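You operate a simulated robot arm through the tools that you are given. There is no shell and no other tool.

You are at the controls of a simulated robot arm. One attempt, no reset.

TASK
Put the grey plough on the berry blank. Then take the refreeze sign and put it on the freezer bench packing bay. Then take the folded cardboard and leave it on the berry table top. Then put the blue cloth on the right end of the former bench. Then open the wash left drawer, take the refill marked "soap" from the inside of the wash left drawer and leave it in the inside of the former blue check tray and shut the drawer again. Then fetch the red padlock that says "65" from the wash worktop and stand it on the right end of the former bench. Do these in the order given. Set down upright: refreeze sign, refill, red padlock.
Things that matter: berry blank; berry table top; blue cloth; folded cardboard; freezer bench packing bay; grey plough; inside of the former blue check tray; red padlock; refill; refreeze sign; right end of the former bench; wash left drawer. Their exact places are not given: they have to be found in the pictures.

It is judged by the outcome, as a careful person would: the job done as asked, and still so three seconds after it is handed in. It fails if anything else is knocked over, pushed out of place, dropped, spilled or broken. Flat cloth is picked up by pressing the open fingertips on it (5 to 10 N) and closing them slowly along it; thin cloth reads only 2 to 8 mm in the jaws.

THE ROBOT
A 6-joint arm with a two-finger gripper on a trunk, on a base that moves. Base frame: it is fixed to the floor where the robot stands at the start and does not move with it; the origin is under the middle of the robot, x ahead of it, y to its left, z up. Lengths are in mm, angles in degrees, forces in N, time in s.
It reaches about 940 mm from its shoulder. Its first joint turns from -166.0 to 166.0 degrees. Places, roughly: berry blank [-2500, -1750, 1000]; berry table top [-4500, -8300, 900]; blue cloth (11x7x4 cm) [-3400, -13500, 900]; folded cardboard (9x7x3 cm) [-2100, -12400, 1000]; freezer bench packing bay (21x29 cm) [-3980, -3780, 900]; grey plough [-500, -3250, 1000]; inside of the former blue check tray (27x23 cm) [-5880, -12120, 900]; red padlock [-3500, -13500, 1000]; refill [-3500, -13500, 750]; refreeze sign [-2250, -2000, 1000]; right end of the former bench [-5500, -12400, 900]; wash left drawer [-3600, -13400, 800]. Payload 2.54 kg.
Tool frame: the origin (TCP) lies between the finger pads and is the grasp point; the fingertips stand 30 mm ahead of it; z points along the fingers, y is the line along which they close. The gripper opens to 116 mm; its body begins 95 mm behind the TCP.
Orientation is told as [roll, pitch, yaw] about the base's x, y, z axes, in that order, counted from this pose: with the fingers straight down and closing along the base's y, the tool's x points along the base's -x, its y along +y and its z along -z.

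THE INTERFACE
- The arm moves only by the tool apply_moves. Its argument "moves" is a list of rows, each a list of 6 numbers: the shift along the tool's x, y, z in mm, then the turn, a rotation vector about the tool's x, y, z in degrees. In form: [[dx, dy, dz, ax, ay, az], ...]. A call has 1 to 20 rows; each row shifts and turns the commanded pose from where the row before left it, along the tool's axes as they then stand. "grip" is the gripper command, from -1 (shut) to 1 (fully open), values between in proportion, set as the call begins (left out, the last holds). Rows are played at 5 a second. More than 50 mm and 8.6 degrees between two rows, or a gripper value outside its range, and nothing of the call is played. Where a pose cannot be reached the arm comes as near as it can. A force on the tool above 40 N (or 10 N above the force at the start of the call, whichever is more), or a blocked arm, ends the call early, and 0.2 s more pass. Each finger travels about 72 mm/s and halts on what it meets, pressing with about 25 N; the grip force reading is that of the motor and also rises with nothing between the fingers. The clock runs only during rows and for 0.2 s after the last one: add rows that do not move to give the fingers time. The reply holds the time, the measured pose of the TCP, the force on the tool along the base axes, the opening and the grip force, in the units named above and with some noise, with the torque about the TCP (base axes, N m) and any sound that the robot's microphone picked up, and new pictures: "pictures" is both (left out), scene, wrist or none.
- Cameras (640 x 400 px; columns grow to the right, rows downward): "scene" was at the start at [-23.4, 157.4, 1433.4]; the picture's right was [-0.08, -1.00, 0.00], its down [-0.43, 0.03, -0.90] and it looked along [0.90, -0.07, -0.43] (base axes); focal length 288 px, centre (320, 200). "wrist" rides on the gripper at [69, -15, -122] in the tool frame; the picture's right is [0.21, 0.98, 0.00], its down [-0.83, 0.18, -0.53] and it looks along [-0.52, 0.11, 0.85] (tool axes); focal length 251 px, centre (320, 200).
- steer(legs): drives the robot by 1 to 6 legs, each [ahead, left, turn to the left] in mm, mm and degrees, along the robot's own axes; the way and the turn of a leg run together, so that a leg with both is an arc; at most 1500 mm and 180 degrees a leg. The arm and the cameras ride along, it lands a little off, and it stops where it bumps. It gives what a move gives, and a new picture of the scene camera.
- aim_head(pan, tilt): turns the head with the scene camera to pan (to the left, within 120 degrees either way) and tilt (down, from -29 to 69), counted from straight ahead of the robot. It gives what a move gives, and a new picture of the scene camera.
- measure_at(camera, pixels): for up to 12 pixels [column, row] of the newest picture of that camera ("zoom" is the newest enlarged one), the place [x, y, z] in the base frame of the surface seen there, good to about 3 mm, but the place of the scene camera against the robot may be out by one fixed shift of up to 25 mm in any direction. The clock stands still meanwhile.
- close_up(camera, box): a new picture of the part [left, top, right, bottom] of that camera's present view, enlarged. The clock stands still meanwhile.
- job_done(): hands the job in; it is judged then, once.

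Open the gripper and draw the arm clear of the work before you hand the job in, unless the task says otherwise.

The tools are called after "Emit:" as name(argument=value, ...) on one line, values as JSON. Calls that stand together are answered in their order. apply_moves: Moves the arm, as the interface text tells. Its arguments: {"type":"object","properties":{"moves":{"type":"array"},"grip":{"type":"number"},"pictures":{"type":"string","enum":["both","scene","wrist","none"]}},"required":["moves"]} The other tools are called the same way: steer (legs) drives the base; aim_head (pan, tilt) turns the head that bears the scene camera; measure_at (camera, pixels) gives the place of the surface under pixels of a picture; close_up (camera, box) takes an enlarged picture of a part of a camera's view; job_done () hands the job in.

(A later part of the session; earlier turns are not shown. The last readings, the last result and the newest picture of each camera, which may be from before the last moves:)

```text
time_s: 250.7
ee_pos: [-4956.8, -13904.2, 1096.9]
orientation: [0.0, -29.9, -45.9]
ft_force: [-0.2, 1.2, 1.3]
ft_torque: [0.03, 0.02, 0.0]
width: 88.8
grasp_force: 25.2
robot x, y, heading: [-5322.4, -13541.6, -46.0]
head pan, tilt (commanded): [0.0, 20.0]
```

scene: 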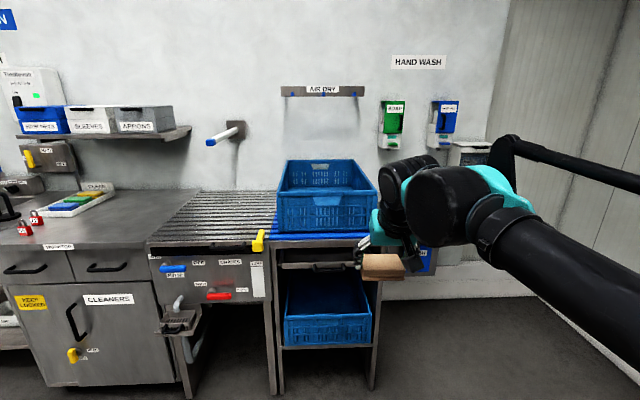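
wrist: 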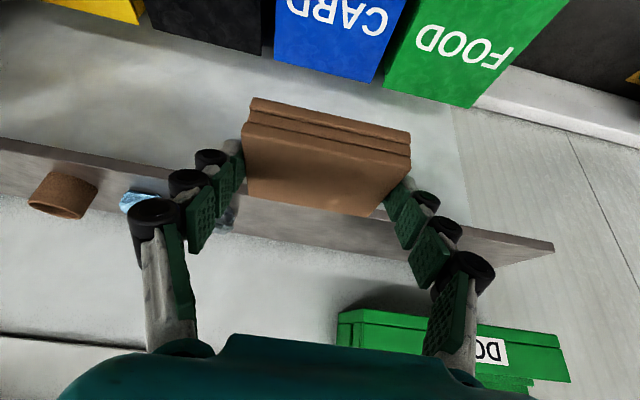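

I square up and reverse 2.9 m past the former bench, then shift diagonally back to the aisle end of the berry table.

Emit:
steer(legs=[[-1450, -60, 3.2], [-1430, 0, 0], [-590, 1370, 0], [-590, 1370, 0], [-560, 1300, 0]])

Emit:
aim_head(pan=10, tilt=28)

```text
time_s: 285.0
ee_pos: [-5652.2, -7764.4, 1096.4]
orientation: [0.0, -30.0, -39.7]
ft_force: [0.5, 0.4, -0.5]
ft_torque: [0.0, 0.01, 0.02]
width: 88.8
grasp_force: 24.4
robot x, y, heading: [-6058.7, -7444.3, -39.8]
head pan, tilt (commanded): [0.0, 20.0]
```

scene: 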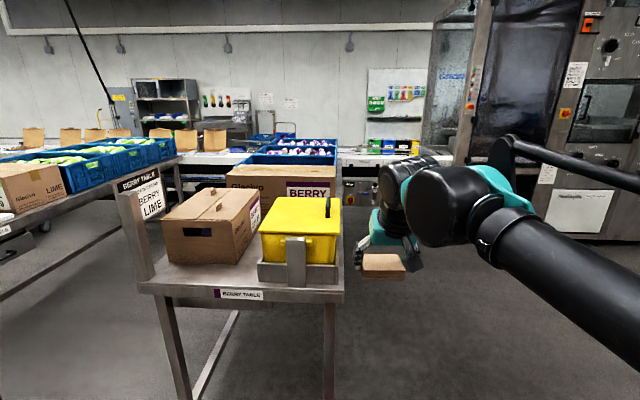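

```text
time_s: 285.8
ee_pos: [-5652.2, -7764.8, 1096.2]
orientation: [0.0, -30.1, -39.6]
ft_force: [-0.2, 0.0, -0.4]
ft_torque: [0.0, 0.02, 0.0]
width: 88.8
grasp_force: 25.1
robot x, y, heading: [-6054.7, -7443.3, -40.0]
head pan, tilt (commanded): [10.0, 28.0]
```

scene: 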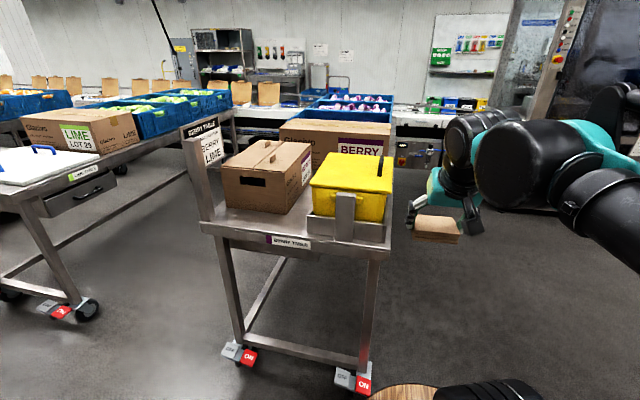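

I'm at the aisle end of the berry table. I zoom in on its top and measure the free strip in front of the carton and bin.

Emit:
close_up(camera="scene", box=[180, 110, 410, 260])

Emit:
measure_at(camera="scene", pixels=[[205, 223], [388, 246], [224, 206], [286, 214], [308, 235], [255, 222], [280, 226], [240, 215], [310, 205], [389, 200], [390, 170], [298, 218]])

```text
2.67 times, centred on (295, 185) of scene
```

zoom: 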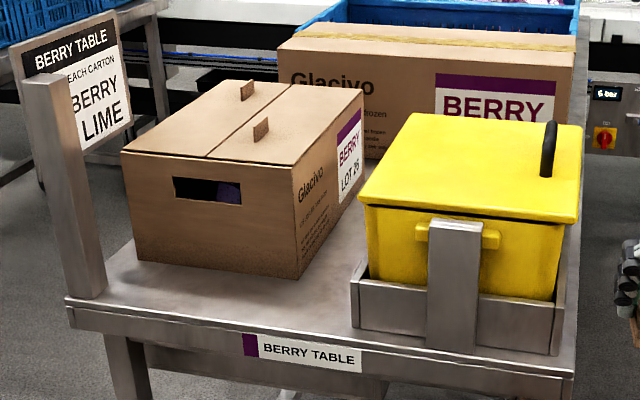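

```text
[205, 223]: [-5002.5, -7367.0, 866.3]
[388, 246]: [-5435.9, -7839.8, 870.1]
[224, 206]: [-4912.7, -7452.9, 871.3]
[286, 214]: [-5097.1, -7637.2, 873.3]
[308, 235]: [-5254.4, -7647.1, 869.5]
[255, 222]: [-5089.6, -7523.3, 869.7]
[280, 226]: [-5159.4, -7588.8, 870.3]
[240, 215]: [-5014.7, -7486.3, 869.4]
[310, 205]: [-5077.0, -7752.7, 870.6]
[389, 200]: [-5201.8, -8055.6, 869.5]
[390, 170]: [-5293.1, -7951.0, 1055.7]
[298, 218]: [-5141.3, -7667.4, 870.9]
```

There's a free strip in front of the LOT 26 carton: about 112 mm deep (r≈-1345…-1457) and 290 mm long. I check the caster pedals, then shift over to that spot.

Emit:
measure_at(camera="scene", pixels=[[250, 360], [362, 388], [228, 350], [345, 378]])

Emit:
steer(legs=[[0, 551, -2.8], [120, 0, 0]])

Emit:
apply_moves(moves=[[0, 0, 0, 0, 0, 0]], pictures="wrist")

```text
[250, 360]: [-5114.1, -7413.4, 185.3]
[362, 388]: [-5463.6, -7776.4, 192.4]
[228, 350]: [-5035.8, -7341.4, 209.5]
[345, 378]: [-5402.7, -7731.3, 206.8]
```

```text
time_s: 289.8
ee_pos: [-5212.5, -7450.5, 1095.6]
orientation: [0.0, -30.0, -42.4]
ft_force: [-0.3, -0.2, -0.5]
ft_torque: [0.01, -0.04, -0.01]
width: 88.7
grasp_force: 24.7
robot x, y, heading: [-5598.8, -7113.4, -42.7]
head pan, tilt (commanded): [10.0, 28.0]
```

scene: 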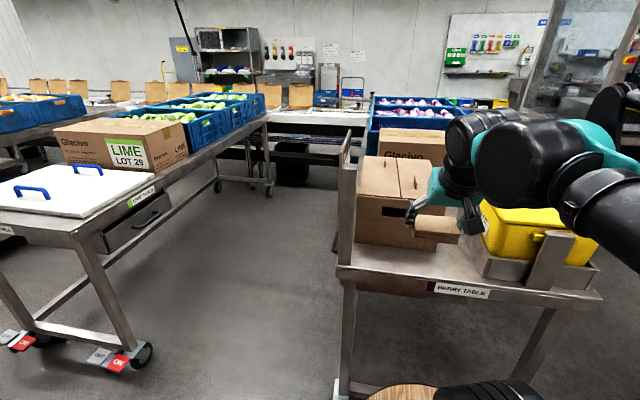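

```text
time_s: 290.2
ee_pos: [-5211.1, -7449.7, 1097.1]
orientation: [0.0, -30.0, -42.3]
ft_force: [0.5, 0.0, -0.2]
ft_torque: [0.01, 0.0, -0.02]
width: 88.5
grasp_force: 24.9
robot x, y, heading: [-5597.4, -7111.8, -42.5]
head pan, tilt (commanded): [10.0, 28.0]
```

wrist: 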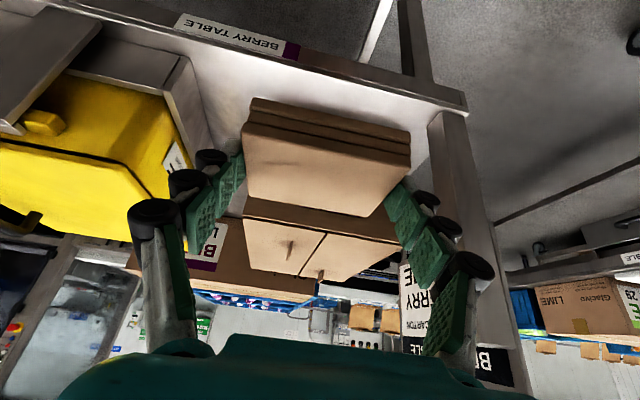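

The wrist view shows the strip from above: sign post at (450,130), bin holder at (200,110). I measure table points to fix the spot.

Emit:
measure_at(camera="wrist", pixels=[[230, 80], [420, 120], [300, 78], [200, 120], [432, 130], [225, 150], [430, 160], [235, 55], [400, 95], [250, 200], [385, 225]])

```text
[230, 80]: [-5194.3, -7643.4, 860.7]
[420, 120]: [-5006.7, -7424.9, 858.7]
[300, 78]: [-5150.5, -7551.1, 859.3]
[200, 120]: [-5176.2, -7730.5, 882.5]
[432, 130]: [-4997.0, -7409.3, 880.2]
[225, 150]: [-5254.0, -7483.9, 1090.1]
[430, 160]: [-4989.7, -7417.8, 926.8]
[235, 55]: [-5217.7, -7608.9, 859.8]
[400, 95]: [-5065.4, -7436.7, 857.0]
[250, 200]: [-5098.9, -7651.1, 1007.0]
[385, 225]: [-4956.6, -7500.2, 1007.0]
```

The strip is 125 mm deep between table edge (r≈-1340) and carton (r≈-1465), table z≈859.5. I drive 120 mm ahead, then place the cardboard's centre at about a=9003, r=-1403.

Emit:
steer(legs=[[120, 0, 0]])

Emit:
apply_moves(moves=[[0, 0, 0, 0, 0, 0]], pictures="wrist")

```text
time_s: 291.4
ee_pos: [-5123.3, -7530.4, 1096.9]
orientation: [0.0, -30.1, -42.3]
ft_force: [0.3, 0.7, -0.4]
ft_torque: [-0.01, 0.0, 0.01]
width: 88.9
grasp_force: 24.9
robot x, y, heading: [-5513.9, -7195.8, -42.5]
head pan, tilt (commanded): [10.0, 28.0]
```

scene: 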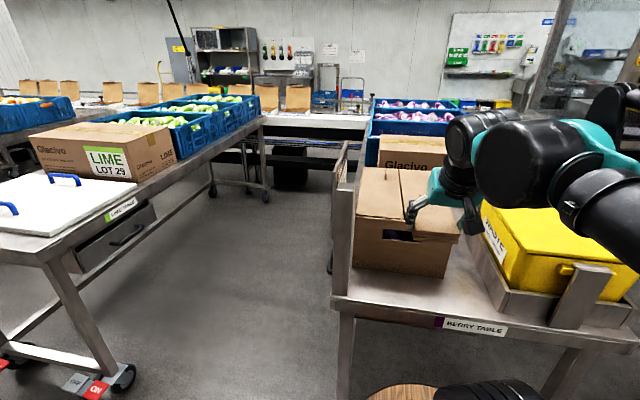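

```text
time_s: 291.8
ee_pos: [-5124.1, -7530.6, 1096.1]
orientation: [0.0, -30.1, -42.3]
ft_force: [-0.9, 0.0, 0.1]
ft_torque: [-0.02, -0.01, 0.03]
width: 88.5
grasp_force: 25.1
robot x, y, heading: [-5512.9, -7192.9, -42.7]
head pan, tilt (commanded): [10.0, 28.0]
```

wrist: 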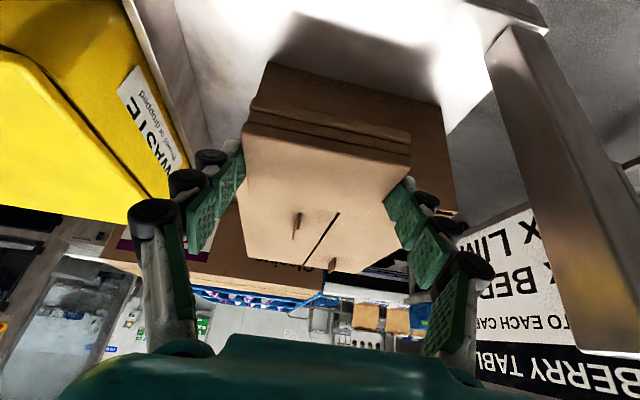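

TCP is at a≈9004, r≈-1365. I advance 32 mm and lower to about 10 mm above the table.

Emit:
apply_moves(moves=[[-14, 0, 8, 0, 0, 0], [-14, 0, 8, 0, 0, 0], [5, 0, 8.7, 0, 0, 0], [10, 0, 17.3, 0, 0, 0], [12.5, 0, 21.7, 0, 0, 0], [12.5, 0, 21.7, 0, 0, 0], [12.5, 0, 21.7, 0, 0, 0], [12.5, 0, 21.7, 0, 0, 0], [10, 0, 17.3, 0, 0, 0], [10, 0, 17.3, 0, 0, 0], [5, 0, 8.7, 0, 0, 0], [0, 0, 0, 0, 0, 0]], pictures="both")

```text
time_s: 294.4
ee_pos: [-5101.3, -7551.6, 913.8]
orientation: [0.0, -30.0, -42.4]
ft_force: [0.3, -0.1, 0.1]
ft_torque: [0.02, -0.01, -0.03]
width: 88.7
grasp_force: 24.7
robot x, y, heading: [-5509.8, -7196.6, -42.4]
head pan, tilt (commanded): [10.0, 28.0]
```

scene: 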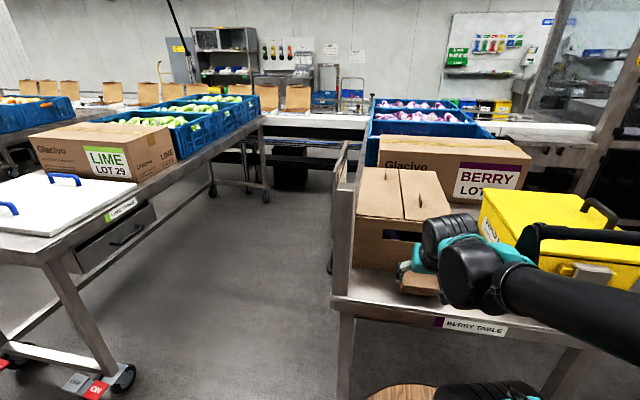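
wrist: 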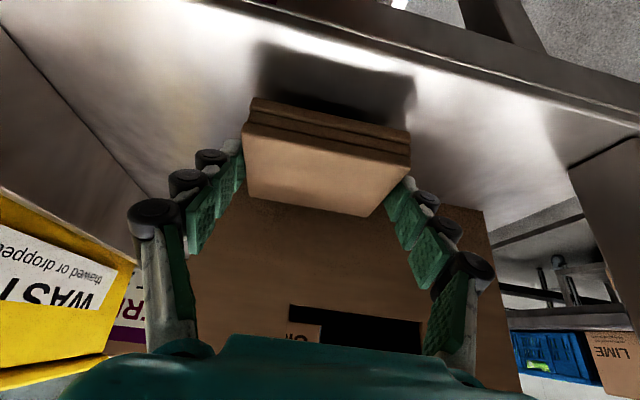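

The box is about 17 mm above the table and clear of the carton. I lower in small steps to contact.

Emit:
apply_moves(moves=[[2.5, 0, 4.3, 0, 0, 0], [2.5, 0, 4.3, 0, 0, 0], [1.5, 0, 2.6, 0, 0, 0], [0, 0, 0, 0, 0, 0]], pictures="none")

Emit:
apply_moves(moves=[[1, 0, 1.7, 0, 0, 0], [0, 0, 0, 0, 0, 0]], pictures="none")

Emit:
apply_moves(moves=[[0.5, 0, 0.9, 0, 0, 0], [0, 0, 0, 0, 0, 0]], pictures="none")

```text
time_s: 295.4
ee_pos: [-5101.1, -7553.0, 901.8]
orientation: [0.0, -30.0, -42.4]
ft_force: [-0.5, -1.4, 0.0]
ft_torque: [-0.03, -0.01, -0.01]
width: 88.9
grasp_force: 25.0
robot x, y, heading: [-5511.8, -7191.1, -42.9]
head pan, tilt (commanded): [10.0, 28.0]
```

```text
time_s: 296.0
ee_pos: [-5100.5, -7552.2, 901.5]
orientation: [0.0, -30.0, -42.4]
ft_force: [0.3, -0.7, -0.4]
ft_torque: [0.0, 0.01, 0.01]
width: 88.6
grasp_force: 25.3
robot x, y, heading: [-5507.4, -7194.6, -42.6]
head pan, tilt (commanded): [10.0, 28.0]
```

```text
time_s: 296.6
ee_pos: [-5100.7, -7553.7, 900.7]
orientation: [0.0, -30.0, -42.4]
ft_force: [-1.3, 0.2, -0.3]
ft_torque: [-0.04, 0.01, 0.03]
width: 88.6
grasp_force: 25.5
robot x, y, heading: [-5510.3, -7195.0, -42.4]
head pan, tilt (commanded): [10.0, 28.0]
```

Still free at z≈900.7. I continue a millimetre at a time.

Emit:
apply_moves(moves=[[0.5, 0, 0.9, 0, 0, 0], [0.5, 0, 0.9, 0, 0, 0], [0, 0, 0, 0, 0, 0]], pictures="none")

Emit:
apply_moves(moves=[[0.5, 0, 0.9, 0, 0, 0], [0, 0, 0, 0, 0, 0]], pictures="none")

Emit:
apply_moves(moves=[[0.5, 0, 0.9, 0, 0, 0], [0, 0, 0, 0, 0, 0]], pictures="none")

```text
time_s: 297.4
ee_pos: [-5100.6, -7553.7, 898.0]
orientation: [0.0, -30.0, -42.5]
ft_force: [-0.2, 0.4, -0.4]
ft_torque: [0.0, 0.0, -0.01]
width: 88.6
grasp_force: 24.5
robot x, y, heading: [-5510.9, -7194.3, -42.5]
head pan, tilt (commanded): [10.0, 28.0]
```

```text
time_s: 298.0
ee_pos: [-5100.1, -7553.4, 897.4]
orientation: [0.0, -29.9, -42.4]
ft_force: [-0.1, -0.4, 0.2]
ft_torque: [-0.03, 0.02, 0.01]
width: 88.5
grasp_force: 25.0
robot x, y, heading: [-5516.6, -7193.4, -42.7]
head pan, tilt (commanded): [10.0, 28.0]
```

```text
time_s: 298.6
ee_pos: [-5100.3, -7552.7, 897.0]
orientation: [0.0, -30.0, -42.5]
ft_force: [-1.1, 0.1, 2.6]
ft_torque: [0.06, -0.1, 0.02]
width: 88.8
grasp_force: 25.1
robot x, y, heading: [-5514.1, -7192.5, -42.4]
head pan, tilt (commanded): [10.0, 28.0]
```

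Contact is starting (+2.6 N). I open the fingers gently.

Emit:
apply_moves(moves=[[0, 0, 0, 0, 0, 0], [0, 0, 0, 0, 0, 0], [0, 0, 0, 0, 0, 0]], grip=0.85, pictures="wrist")

```text
time_s: 299.4
ee_pos: [-5100.4, -7553.6, 896.0]
orientation: [-0.1, -30.0, -42.5]
ft_force: [-0.9, -0.5, -0.3]
ft_torque: [0.05, 0.01, 0.01]
width: 107.2
grasp_force: 0.0
robot x, y, heading: [-5515.0, -7195.7, -42.6]
head pan, tilt (commanded): [10.0, 28.0]
```

wrist: 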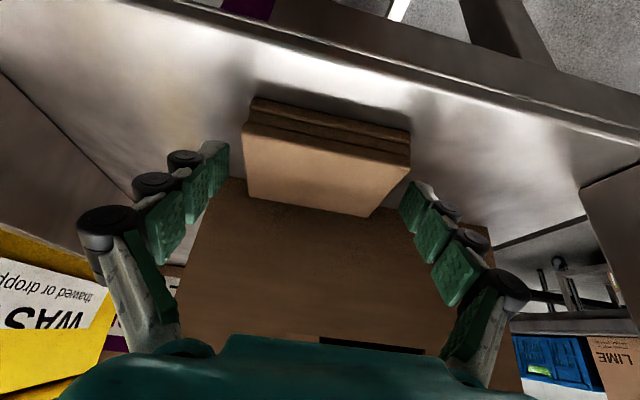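

Released; the cardboard lies flat on the table strip. I raise the hand straight up.

Emit:
apply_moves(moves=[[-5, 0, -8.7, 0, 0, 0], [-10, 0, -17.3, 0, 0, 0], [-12.5, 0, -21.7, 0, 0, 0], [-12.5, 0, -21.7, 0, 0, 0], [-12.5, 0, -21.7, 0, 0, 0], [-12.5, 0, -21.7, 0, 0, 0], [-12.5, 0, -21.7, 0, 0, 0], [-12.5, 0, -21.7, 0, 0, 0], [-12.5, 0, -21.7, 0, 0, 0], [10, 0, -25, 0, 0, 0], [20, 0, -11.5, 0, 0, 0], [0, 0, 0, 0, 0, 0]], pictures="both")

```text
time_s: 302.0
ee_pos: [-5133.9, -7521.7, 1119.5]
orientation: [0.0, -30.0, -42.4]
ft_force: [0.1, -0.1, -0.2]
ft_torque: [0.02, 0.01, 0.0]
width: 107.3
grasp_force: 0.0
robot x, y, heading: [-5512.0, -7195.5, -42.8]
head pan, tilt (commanded): [10.0, 28.0]
```

scene: 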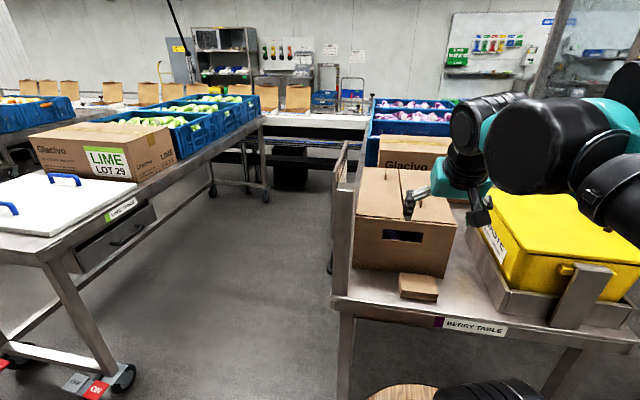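
wrist: 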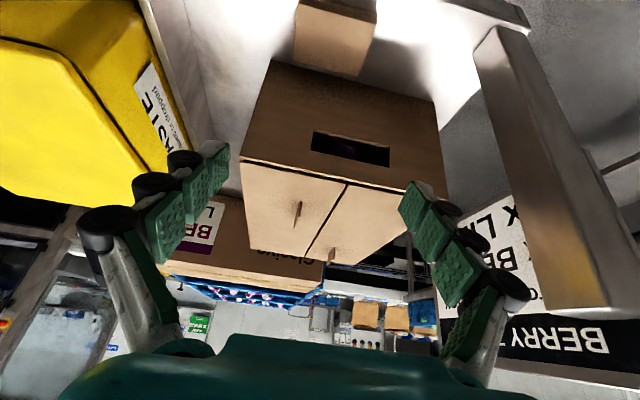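

The cardboard rests flat on the berry table top. I back off and travel back toward the wash station.

Emit:
steer(legs=[[-230, 0, 0], [520, -1390, 0], [520, -1390, 0], [520, -1390, 0], [0, -450, 0]])

Emit:
apply_moves(moves=[[0, 0, 0, 0, 8, 0], [0, 0, 0, 0, 8, 0], [0, 0, 0, 0, 8, 0], [0, 0, 0, 0, 6, 0], [0, 0, 0, 0, 0, 0]], pictures="scene")

```text
time_s: 326.5
ee_pos: [-7155.9, -11758.5, 1119.7]
orientation: [0.0, -30.0, -40.2]
ft_force: [-0.2, -0.9, -0.6]
ft_torque: [0.02, 0.0, 0.0]
width: 107.4
grasp_force: 0.0
robot x, y, heading: [-7549.3, -11443.6, -40.7]
head pan, tilt (commanded): [10.0, 28.0]
```

scene: 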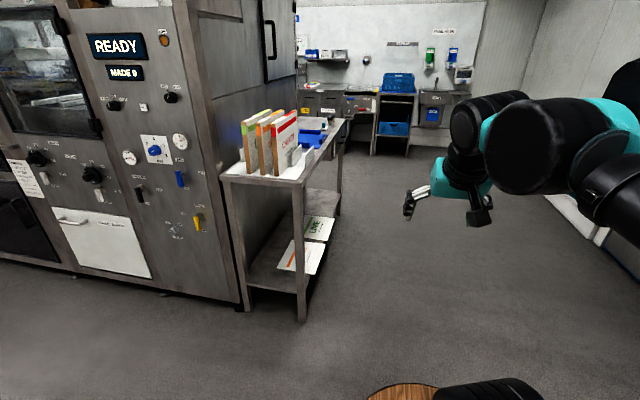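

```text
time_s: 327.7
ee_pos: [-7156.4, -11758.7, 1119.8]
orientation: [0.0, 0.1, -40.2]
ft_force: [0.0, -0.3, 1.0]
ft_torque: [-0.01, 0.01, 0.04]
width: 107.4
grasp_force: 0.1
robot x, y, heading: [-7547.2, -11447.2, -40.5]
head pan, tilt (commanded): [10.0, 28.0]
```

scene: 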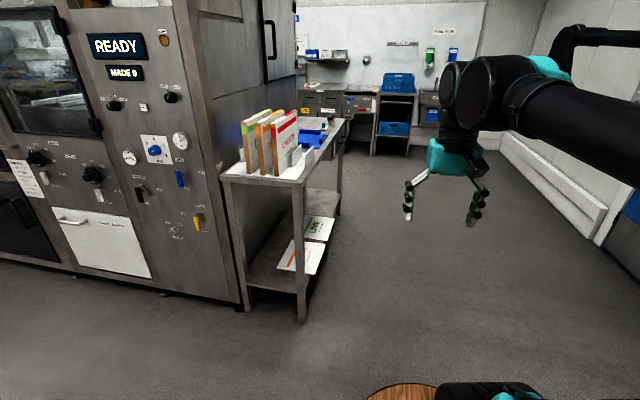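

Passage is clear along the former bench. I square up, drive ahead 2.9 m, then shift left in front of the wash.

Emit:
steer(legs=[[1450, 0, -2.2], [1450, 0, 0], [0, 1200, 0]])

Emit:
aim_head(pan=0, tilt=28)

```text
time_s: 347.2
ee_pos: [-4170.3, -12648.4, 1118.1]
orientation: [0.0, 0.0, -40.8]
ft_force: [-0.2, -0.1, -0.3]
ft_torque: [0.02, -0.01, 0.01]
width: 107.1
grasp_force: 0.1
robot x, y, heading: [-4559.9, -12328.2, -41.2]
head pan, tilt (commanded): [10.0, 28.0]
```

scene: 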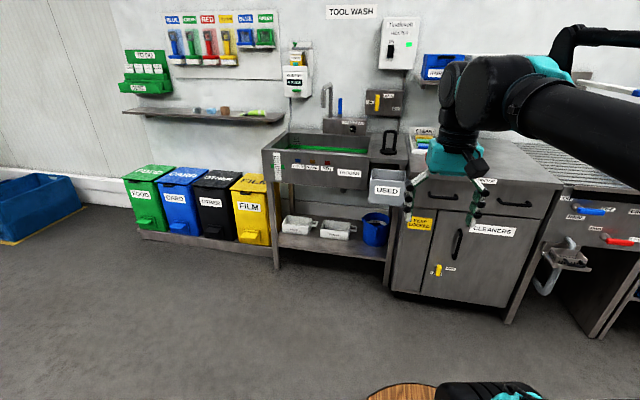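

```text
time_s: 347.9
ee_pos: [-4170.0, -12647.8, 1118.8]
orientation: [0.0, 0.0, -40.9]
ft_force: [0.0, -0.9, -0.5]
ft_torque: [0.0, -0.03, 0.02]
width: 107.4
grasp_force: 0.0
robot x, y, heading: [-4560.7, -12329.3, -41.0]
head pan, tilt (commanded): [0.0, 28.0]
```

scene: 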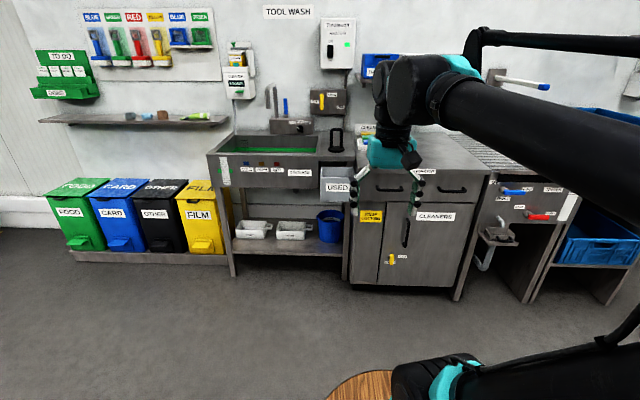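

The drawers and worktop are ahead, hidden partly by the arm. I drive 700 mm closer and a bit right, then view with both cameras.

Emit:
steer(legs=[[700, -100, -1.8]])

Emit:
aim_head(pan=5, tilt=35)

Emit:
apply_moves(moves=[[0, 0, 0, 0, 0, 0]], pictures="wrist")

```text
time_s: 351.8
ee_pos: [-3723.7, -13179.1, 1119.2]
orientation: [0.1, 0.0, -41.5]
ft_force: [-0.1, 0.8, -0.2]
ft_torque: [0.03, 0.0, 0.0]
width: 107.4
grasp_force: 0.1
robot x, y, heading: [-4108.9, -12859.6, -41.7]
head pan, tilt (commanded): [0.0, 28.0]
```

scene: 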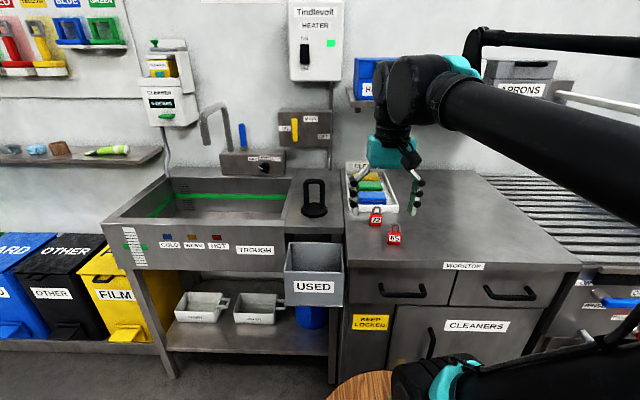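

```text
time_s: 352.4
ee_pos: [-3722.7, -13180.0, 1118.3]
orientation: [0.0, 0.0, -41.4]
ft_force: [-0.5, -0.9, 0.5]
ft_torque: [0.0, 0.01, 0.01]
width: 107.4
grasp_force: 0.0
robot x, y, heading: [-4110.7, -12856.5, -41.5]
head pan, tilt (commanded): [5.0, 35.0]
```

scene: 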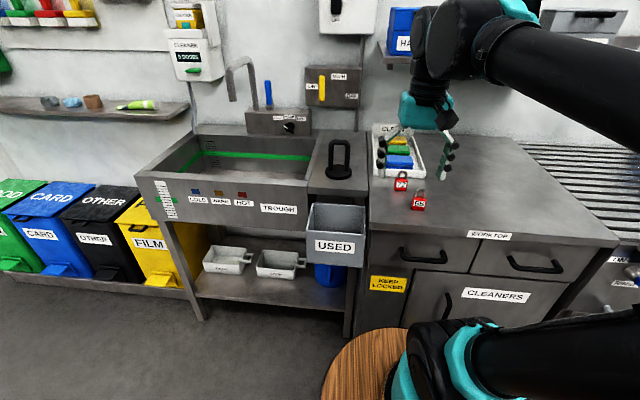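

```text
time_s: 352.8
ee_pos: [-3722.9, -13179.7, 1118.5]
orientation: [0.0, 0.0, -41.5]
ft_force: [0.4, -0.2, 0.0]
ft_torque: [0.01, -0.03, -0.02]
width: 107.4
grasp_force: 0.1
robot x, y, heading: [-4110.7, -12857.5, -41.9]
head pan, tilt (commanded): [5.0, 35.0]
```

wrist: 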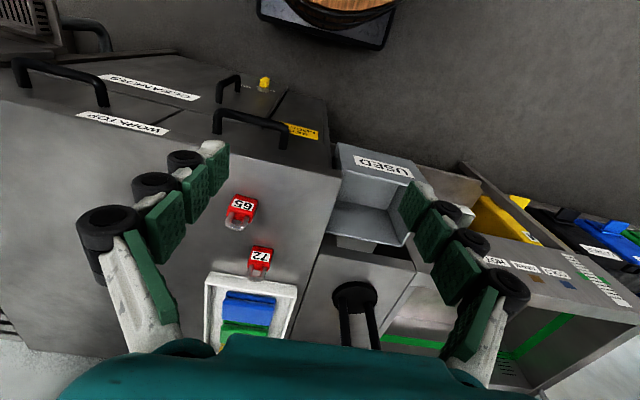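

The wrist sees padlocks 65 (240,210) and 72 (260,260), and the tray with the blue cloth nearest me (250,308). I measure these and the wall shelf above.

Emit:
measure_at(camera="wrist", pixels=[[227, 300], [273, 302], [270, 322], [223, 318], [248, 310], [245, 330], [212, 280], [298, 290], [240, 210], [260, 260], [300, 320], [350, 290]])

Emit:
measure_at(camera="scene", pixels=[[395, 62], [390, 45], [400, 30], [580, 30], [398, 160], [400, 150], [383, 168], [420, 170], [400, 182], [418, 200], [338, 155], [330, 85]])

Emit:
close_up(camera="scene", box=[350, 100, 480, 230])

```text
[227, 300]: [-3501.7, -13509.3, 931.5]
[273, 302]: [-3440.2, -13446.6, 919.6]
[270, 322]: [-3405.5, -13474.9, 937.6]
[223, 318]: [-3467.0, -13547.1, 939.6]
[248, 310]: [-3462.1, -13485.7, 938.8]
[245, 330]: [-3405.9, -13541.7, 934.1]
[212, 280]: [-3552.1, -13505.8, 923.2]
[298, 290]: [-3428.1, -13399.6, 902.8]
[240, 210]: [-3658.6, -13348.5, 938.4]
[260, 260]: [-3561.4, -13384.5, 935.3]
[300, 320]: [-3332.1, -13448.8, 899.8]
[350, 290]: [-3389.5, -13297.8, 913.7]
```

```text
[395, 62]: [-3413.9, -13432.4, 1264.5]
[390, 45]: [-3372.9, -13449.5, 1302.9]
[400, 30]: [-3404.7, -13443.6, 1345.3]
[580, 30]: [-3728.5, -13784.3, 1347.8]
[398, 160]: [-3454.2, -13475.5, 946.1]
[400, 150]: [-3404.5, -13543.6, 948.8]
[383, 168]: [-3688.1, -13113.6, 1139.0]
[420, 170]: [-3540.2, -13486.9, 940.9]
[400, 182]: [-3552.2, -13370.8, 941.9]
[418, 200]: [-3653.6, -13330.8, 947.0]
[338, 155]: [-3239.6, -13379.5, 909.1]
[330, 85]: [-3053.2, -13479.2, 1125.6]
```

```text
3.08 times, centred on (415, 165) of scene
```

zoom: 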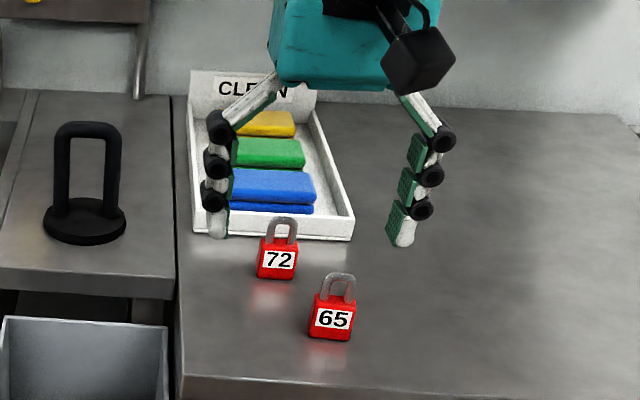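

Worktop z≈901; the blue cloth spans roughly a 12193–12288, r −6620…−6671, top z≈938, under the overhang of the wall shelf (front r≈-6632, z≈1255). I move the wrist camera closer to see the gaps in the tray.

Emit:
apply_moves(moves=[[-40, -8, 0, 0, 0, 0], [-40, -8, 0, 0, 0, 0], [-40, -8, 0, 0, 0, 0], [-40, -8, 0, 0, 0, 0], [-40, -8, 0, 0, 0, 0], [-30, -7, 0, 0, 0, 0], [0, 0, 0, 0, 0, 0]], pictures="both")

```text
time_s: 354.4
ee_pos: [-3579.6, -13367.6, 1120.8]
orientation: [0.0, 0.0, -41.4]
ft_force: [1.2, 0.5, -0.4]
ft_torque: [-0.01, 0.01, 0.01]
width: 107.2
grasp_force: 0.1
robot x, y, heading: [-4108.1, -12857.9, -41.9]
head pan, tilt (commanded): [5.0, 35.0]
```

scene: 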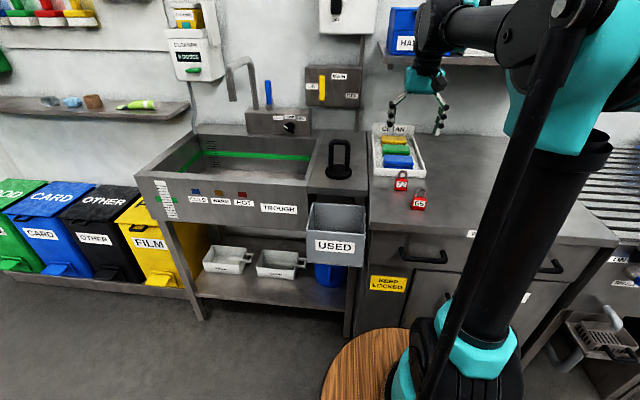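
wrist: 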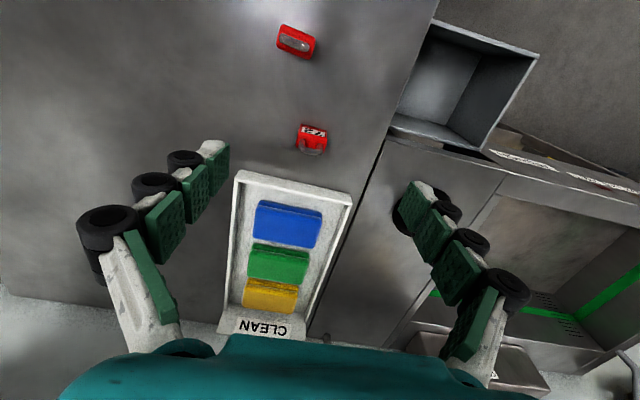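

Now the tray is well seen: blue (288,225), green (278,263), yellow (270,295). I zoom in and measure the cloth and gaps.

Emit:
close_up(camera="wrist", box=[210, 160, 370, 350])

Emit:
measure_at(camera="wrist", pixels=[[260, 203], [321, 213], [313, 247], [254, 238], [288, 224], [253, 247], [309, 255], [280, 265], [240, 180], [348, 200], [330, 230], [240, 225]])

```text
2.11 times, centred on (290, 255) of wrist
```

zoom: 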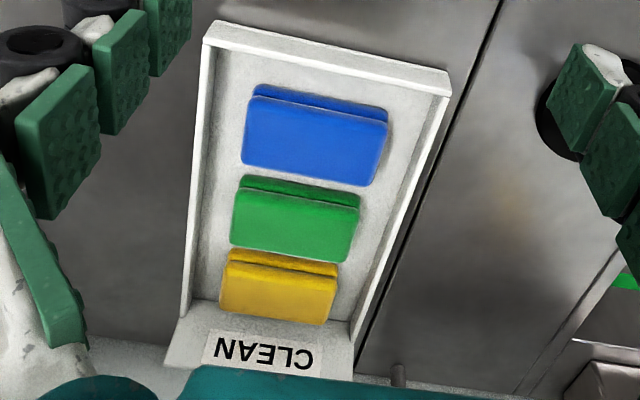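

```text
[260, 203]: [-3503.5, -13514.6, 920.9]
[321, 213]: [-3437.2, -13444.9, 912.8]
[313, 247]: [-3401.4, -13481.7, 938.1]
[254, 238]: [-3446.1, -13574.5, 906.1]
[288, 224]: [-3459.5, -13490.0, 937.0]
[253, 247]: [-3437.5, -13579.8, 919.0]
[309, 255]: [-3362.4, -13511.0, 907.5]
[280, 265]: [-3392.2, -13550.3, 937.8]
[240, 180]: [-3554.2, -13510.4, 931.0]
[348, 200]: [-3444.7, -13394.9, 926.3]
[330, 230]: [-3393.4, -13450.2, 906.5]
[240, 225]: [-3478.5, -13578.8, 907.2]
```

There's ~37 mm gap between blue and green, and ~32 mm to the tray's near wall, so gripping across the cloth's short side fits. I measure my own wrist geometry to judge clearance under the shelf.

Emit:
measure_at(camera="scene", pixels=[[425, 80], [430, 60], [432, 40], [440, 15], [480, 30], [510, 20], [420, 45], [390, 55], [550, 60], [395, 100], [440, 105]])

Emit:
aim_head(pan=5, tilt=5)

```text
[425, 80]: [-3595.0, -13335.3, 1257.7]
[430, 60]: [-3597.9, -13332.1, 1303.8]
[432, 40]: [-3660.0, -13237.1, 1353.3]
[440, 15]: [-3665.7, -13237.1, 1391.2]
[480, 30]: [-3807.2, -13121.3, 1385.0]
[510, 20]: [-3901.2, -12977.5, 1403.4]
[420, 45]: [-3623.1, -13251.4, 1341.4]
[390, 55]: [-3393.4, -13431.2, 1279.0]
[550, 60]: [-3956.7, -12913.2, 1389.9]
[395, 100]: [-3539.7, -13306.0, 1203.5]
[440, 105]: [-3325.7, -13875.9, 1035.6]
```

```text
time_s: 355.4
ee_pos: [-3580.4, -13367.4, 1119.7]
orientation: [0.0, 0.1, -41.5]
ft_force: [-0.2, 0.2, 1.2]
ft_torque: [0.01, -0.02, 0.01]
width: 107.2
grasp_force: 0.0
robot x, y, heading: [-4106.9, -12855.9, -41.6]
head pan, tilt (commanded): [5.0, 5.0]
```

scene: 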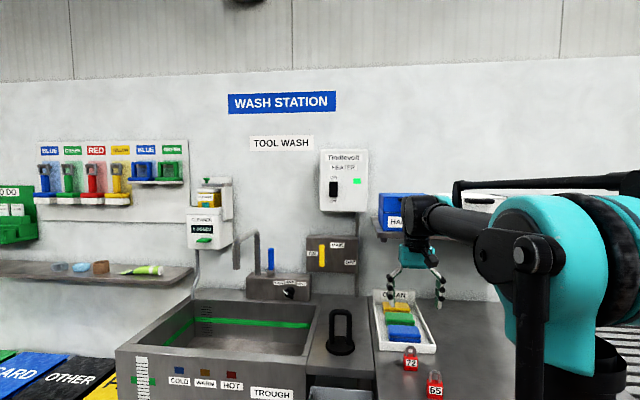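

The forearm rides about 220–310 mm above the TCP, so a vertical hand would just brush under the shelf; I'll lean the hand 30° to the left where there's no shelf. First I refine the cloth's edges.

Emit:
measure_at(camera="wrist", pixels=[[289, 215], [286, 238], [290, 209], [289, 206], [283, 244], [281, 248], [280, 252], [300, 216], [270, 212], [296, 240], [267, 236], [294, 190]])

```text
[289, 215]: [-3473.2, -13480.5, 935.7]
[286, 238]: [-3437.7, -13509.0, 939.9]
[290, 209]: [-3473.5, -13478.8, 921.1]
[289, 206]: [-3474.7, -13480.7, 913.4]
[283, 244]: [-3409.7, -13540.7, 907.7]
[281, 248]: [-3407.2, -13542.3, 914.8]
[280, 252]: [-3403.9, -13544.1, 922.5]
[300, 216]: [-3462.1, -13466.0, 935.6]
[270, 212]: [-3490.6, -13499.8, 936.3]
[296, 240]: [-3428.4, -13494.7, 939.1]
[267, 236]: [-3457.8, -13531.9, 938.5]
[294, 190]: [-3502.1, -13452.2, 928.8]
```

Centre of the blue cloth is about r=-6648 with finger room on both sides. I turn the gripper 90° and lean it 40° left, then move left and down, avoiding the padlocks.

Emit:
apply_moves(moves=[[0, 0, 0, 0, 0, -8.2], [0, 0, 0, 0, 0, -8.2], [0, 0, 0, 0, 0, -8.2], [0, 0, 0, 0, 0, -8.2], [0, 0, 0, 0, 0, -8.2], [0, 0, 0, 0, 0, -8.2], [0, 0, 0, 0, 0, -8.2], [0, 0, 0, 0, 0, -8.2], [0, 0, 0, 0, 0, -8.2], [0, 0, 0, 0, 0, -8.2], [0, 0, 0, 0, 0, -7.5], [0, 0, 0, 0, 0, 0]], grip=0.38, pictures="none")

Emit:
apply_moves(moves=[[0, 0, 0, 0, 8, 0], [0, 0, 0, 0, 8, 0], [0, 0, 0, 0, 8, 0], [0, 0, 0, 0, 8, 0], [0, 0, 0, 0, 8, 0], [-33.7, 0, -28.3, 0, 0, 0], [-33.7, 0, -28.3, 0, 0, 0], [-33.7, 0, -28.3, 0, 0, 0], [0, 0, 0, 0, 0, 0]], pictures="both")

```text
time_s: 358.0
ee_pos: [-3583.0, -13367.5, 1119.7]
orientation: [0.0, 0.0, 48.1]
ft_force: [-0.6, 0.4, -0.2]
ft_torque: [-0.02, 0.0, 0.01]
width: 80.3
grasp_force: 0.0
robot x, y, heading: [-4110.7, -12857.7, -41.5]
head pan, tilt (commanded): [5.0, 5.0]
```

```text
time_s: 360.0
ee_pos: [-3495.9, -13268.1, 1119.7]
orientation: [0.0, 40.0, 47.9]
ft_force: [-1.2, -0.1, -0.8]
ft_torque: [0.04, 0.0, 0.04]
width: 80.2
grasp_force: 0.1
robot x, y, heading: [-4109.4, -12860.4, -41.9]
head pan, tilt (commanded): [5.0, 5.0]
```

scene: 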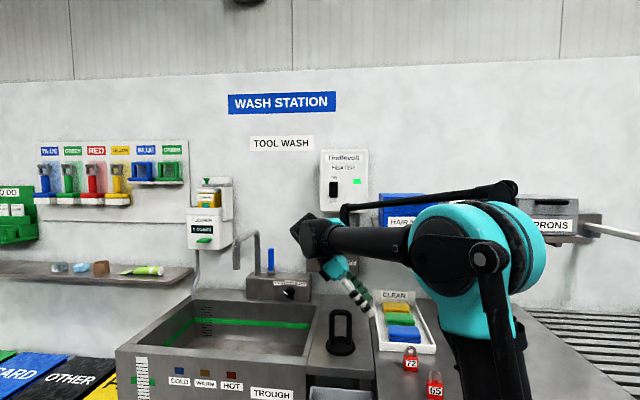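
wrist: 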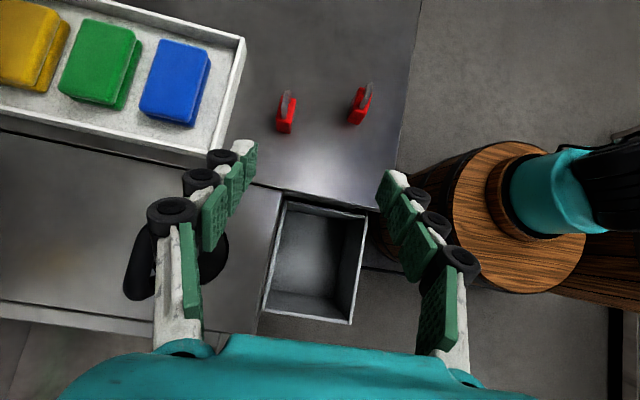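

The leaned hand is at a≈12103, r≈-6460. I lower 135 mm here, then move forward toward the tray's side.

Emit:
apply_moves(moves=[[-21.7, 0, 25.9, 0, 0, 0], [-21.7, 0, 25.9, 0, 0, 0], [-21.7, 0, 25.9, 0, 0, 0], [-21.7, 0, 25.9, 0, 0, 0], [0, 0, 0, 0, 0, 0], [0, -36, 0, 0, 0, 0], [0, -36, 0, 0, 0, 0], [0, -36, 0, 0, 0, 0], [0, -36, 0, 0, 0, 0], [0, -36, 0, 0, 0, 0], [0, 0, 0, 0, 0, 0]], pictures="both")

```text
time_s: 361.7
ee_pos: [-3436.5, -13326.3, 991.9]
orientation: [-0.2, 40.5, 47.3]
ft_force: [-10.5, 0.1, 26.5]
ft_torque: [-0.31, -2.12, -0.09]
width: 80.2
grasp_force: 0.1
robot x, y, heading: [-4109.7, -12857.5, -41.6]
head pan, tilt (commanded): [5.0, 5.0]
stopped in row 8: the force on the tool passed its limit at 61 N (the readings are from after the stop); the commanded pose is now the measured one
```

scene: 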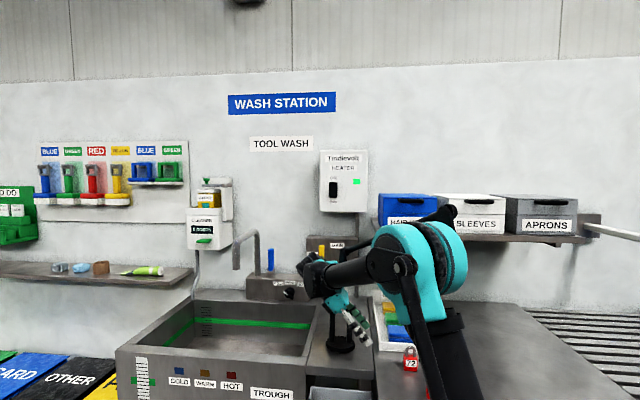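
wrist: 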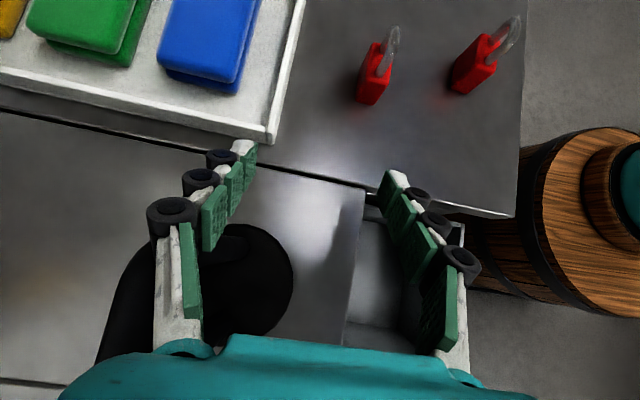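

I hit something: the hand is touching the black loop stand (dark base at (230,290)). I back off upward and toward the robot at once.

Emit:
apply_moves(moves=[[6.4, 6, -7.7, 0, 0, 0], [12.9, 15, -15.3, 0, 0, 0], [19, 25, -23, 0, 0, 0], [19, 25, -23, 0, 0, 0], [0, 0, 0, 0, 0, 0]], pictures="both")

```text
time_s: 362.9
ee_pos: [-3488.8, -13279.1, 1078.6]
orientation: [-0.2, 40.4, 47.6]
ft_force: [0.1, -0.6, 0.6]
ft_torque: [0.01, -0.02, 0.01]
width: 79.7
grasp_force: 0.1
robot x, y, heading: [-4110.2, -12854.8, -41.6]
head pan, tilt (commanded): [5.0, 5.0]
```

scene: 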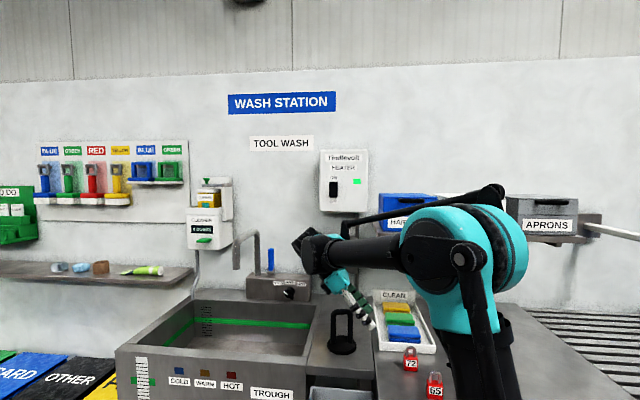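
wrist: 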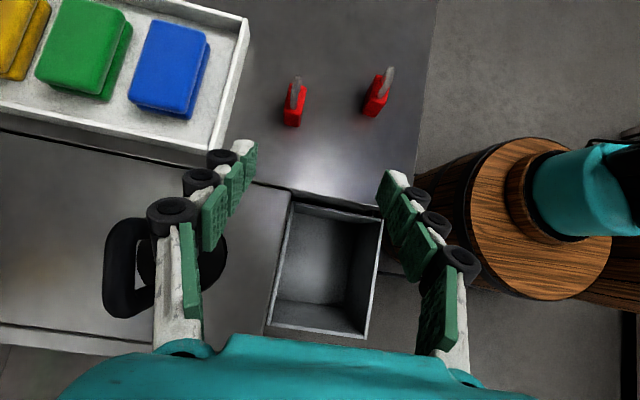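

Free again. I aim the head as before to compare the loop stand's place with the earlier picture (it was at (338,155)).

Emit:
aim_head(pan=5, tilt=35)

Emit:
close_up(camera="scene", box=[290, 110, 440, 230])

Emit:
measure_at(camera="scene", pixels=[[338, 172], [340, 143], [338, 155], [328, 160], [350, 160], [350, 172], [326, 172]])

```text
time_s: 363.8
ee_pos: [-3488.7, -13277.4, 1077.6]
orientation: [-0.1, 40.3, 47.6]
ft_force: [0.4, 0.1, 0.0]
ft_torque: [0.03, -0.01, -0.05]
width: 80.2
grasp_force: 0.1
robot x, y, heading: [-4107.8, -12852.7, -41.9]
head pan, tilt (commanded): [5.0, 35.0]
```

scene: 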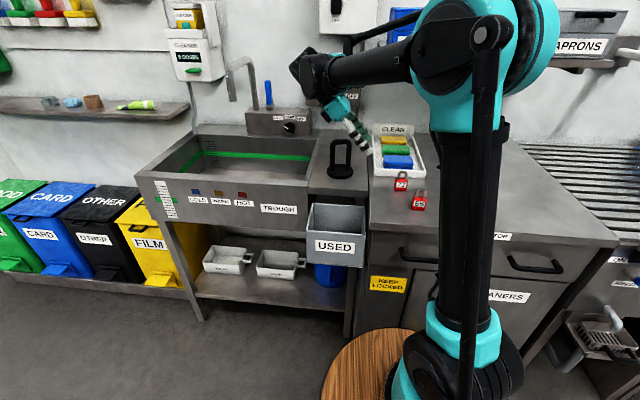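

```text
3.33 times, centred on (365, 170) of scene
```

zoom: 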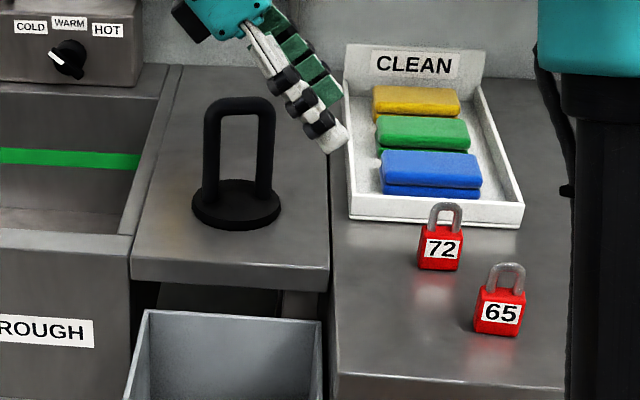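

```text
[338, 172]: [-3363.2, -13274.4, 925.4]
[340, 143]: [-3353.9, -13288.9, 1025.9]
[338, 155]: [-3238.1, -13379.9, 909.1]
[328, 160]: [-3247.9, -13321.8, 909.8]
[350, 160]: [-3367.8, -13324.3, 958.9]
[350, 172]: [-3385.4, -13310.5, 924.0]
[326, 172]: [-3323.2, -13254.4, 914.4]
```

The loop stand shows no visible shift (within a pixel); it stands at a≈12017, r≈-6561, up to z≈1017. I'll now enter higher, along the tool's leaning axis, staying above and right of it.

Emit:
apply_moves(moves=[[11.5, 0, 34.5, 0, 0, 0], [0, -20, 0, 0, 0, 0], [0, -35, 0, 0, 0, 0], [0, -35, 0, 0, 0, 0], [0, -35, 0, 0, 0, 0], [0, -32, 0, 0, 0, 0], [0, -20, 0, 0, 0, 0], [0, 0, 0, 0, 0, 0]], pictures="both")

```text
time_s: 365.6
ee_pos: [-3375.1, -13419.6, 1061.0]
orientation: [0.0, 40.4, 47.6]
ft_force: [-0.1, -1.2, 0.2]
ft_torque: [0.02, -0.01, -0.02]
width: 79.7
grasp_force: 0.0
robot x, y, heading: [-4108.1, -12857.1, -41.8]
head pan, tilt (commanded): [5.0, 35.0]
```

scene: 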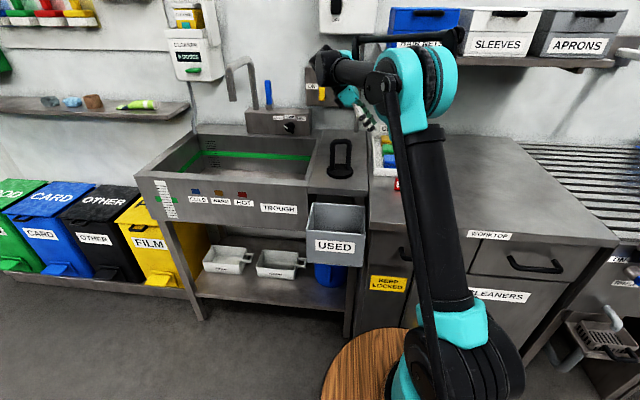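
wrist: 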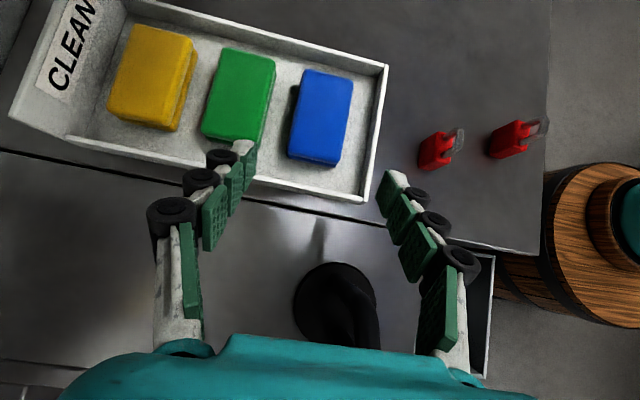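

I'm left of the tray now with the camera looking straight down at the cloths: blue at (320,115). I measure it again and also check where my elbow is relative to the shelf.

Emit:
measure_at(camera="wrist", pixels=[[352, 88], [338, 160], [303, 73], [290, 152], [320, 115], [282, 130], [274, 75], [262, 140], [385, 70], [368, 190], [360, 120], [280, 100]])

Emit:
measure_at(camera="scene", pixels=[[415, 85], [445, 70], [460, 35], [380, 45], [330, 70], [400, 60], [440, 45]])

```text
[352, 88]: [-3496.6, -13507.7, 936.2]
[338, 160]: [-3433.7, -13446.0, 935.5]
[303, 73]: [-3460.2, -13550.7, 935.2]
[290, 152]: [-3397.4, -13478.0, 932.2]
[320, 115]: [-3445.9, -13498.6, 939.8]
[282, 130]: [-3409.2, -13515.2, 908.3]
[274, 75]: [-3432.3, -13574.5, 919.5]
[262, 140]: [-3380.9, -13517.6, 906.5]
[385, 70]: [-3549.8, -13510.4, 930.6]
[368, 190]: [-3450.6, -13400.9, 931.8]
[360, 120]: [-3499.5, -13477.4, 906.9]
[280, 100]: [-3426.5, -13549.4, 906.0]
```

```text
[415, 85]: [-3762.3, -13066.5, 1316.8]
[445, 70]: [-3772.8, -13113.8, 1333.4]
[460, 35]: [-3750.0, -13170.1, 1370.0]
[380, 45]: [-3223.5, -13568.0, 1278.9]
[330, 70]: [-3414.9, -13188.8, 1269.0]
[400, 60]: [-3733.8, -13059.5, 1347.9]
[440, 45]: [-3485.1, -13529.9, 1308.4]
```

Everything agrees: cloth centre a≈12236, r≈-6650. I approach along the tool axis, stopping about 20 mm short.

Emit:
apply_moves(moves=[[0, 0, 30, 0, 0, 0], [0, 0, 35, 0, 0, 0], [0, 0, 35, 0, 0, 0], [-1.7, 0, 28, 0, 0, 0], [0, 0, 0, 0, 0, 0]], pictures="both")

```text
time_s: 366.8
ee_pos: [-3429.2, -13481.0, 962.5]
orientation: [-0.1, 40.4, 47.7]
ft_force: [0.1, -0.8, -0.6]
ft_torque: [0.03, 0.0, 0.03]
width: 80.2
grasp_force: 0.1
robot x, y, heading: [-4107.9, -12858.2, -41.8]
head pan, tilt (commanded): [5.0, 35.0]
```

scene: 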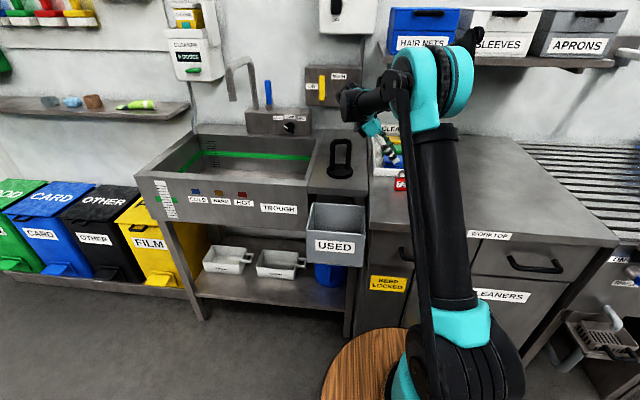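
wrist: 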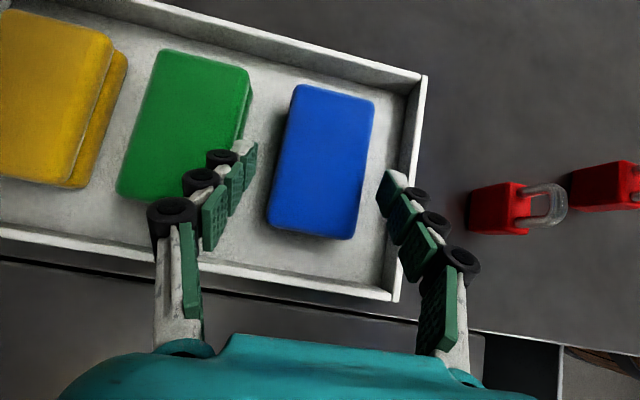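

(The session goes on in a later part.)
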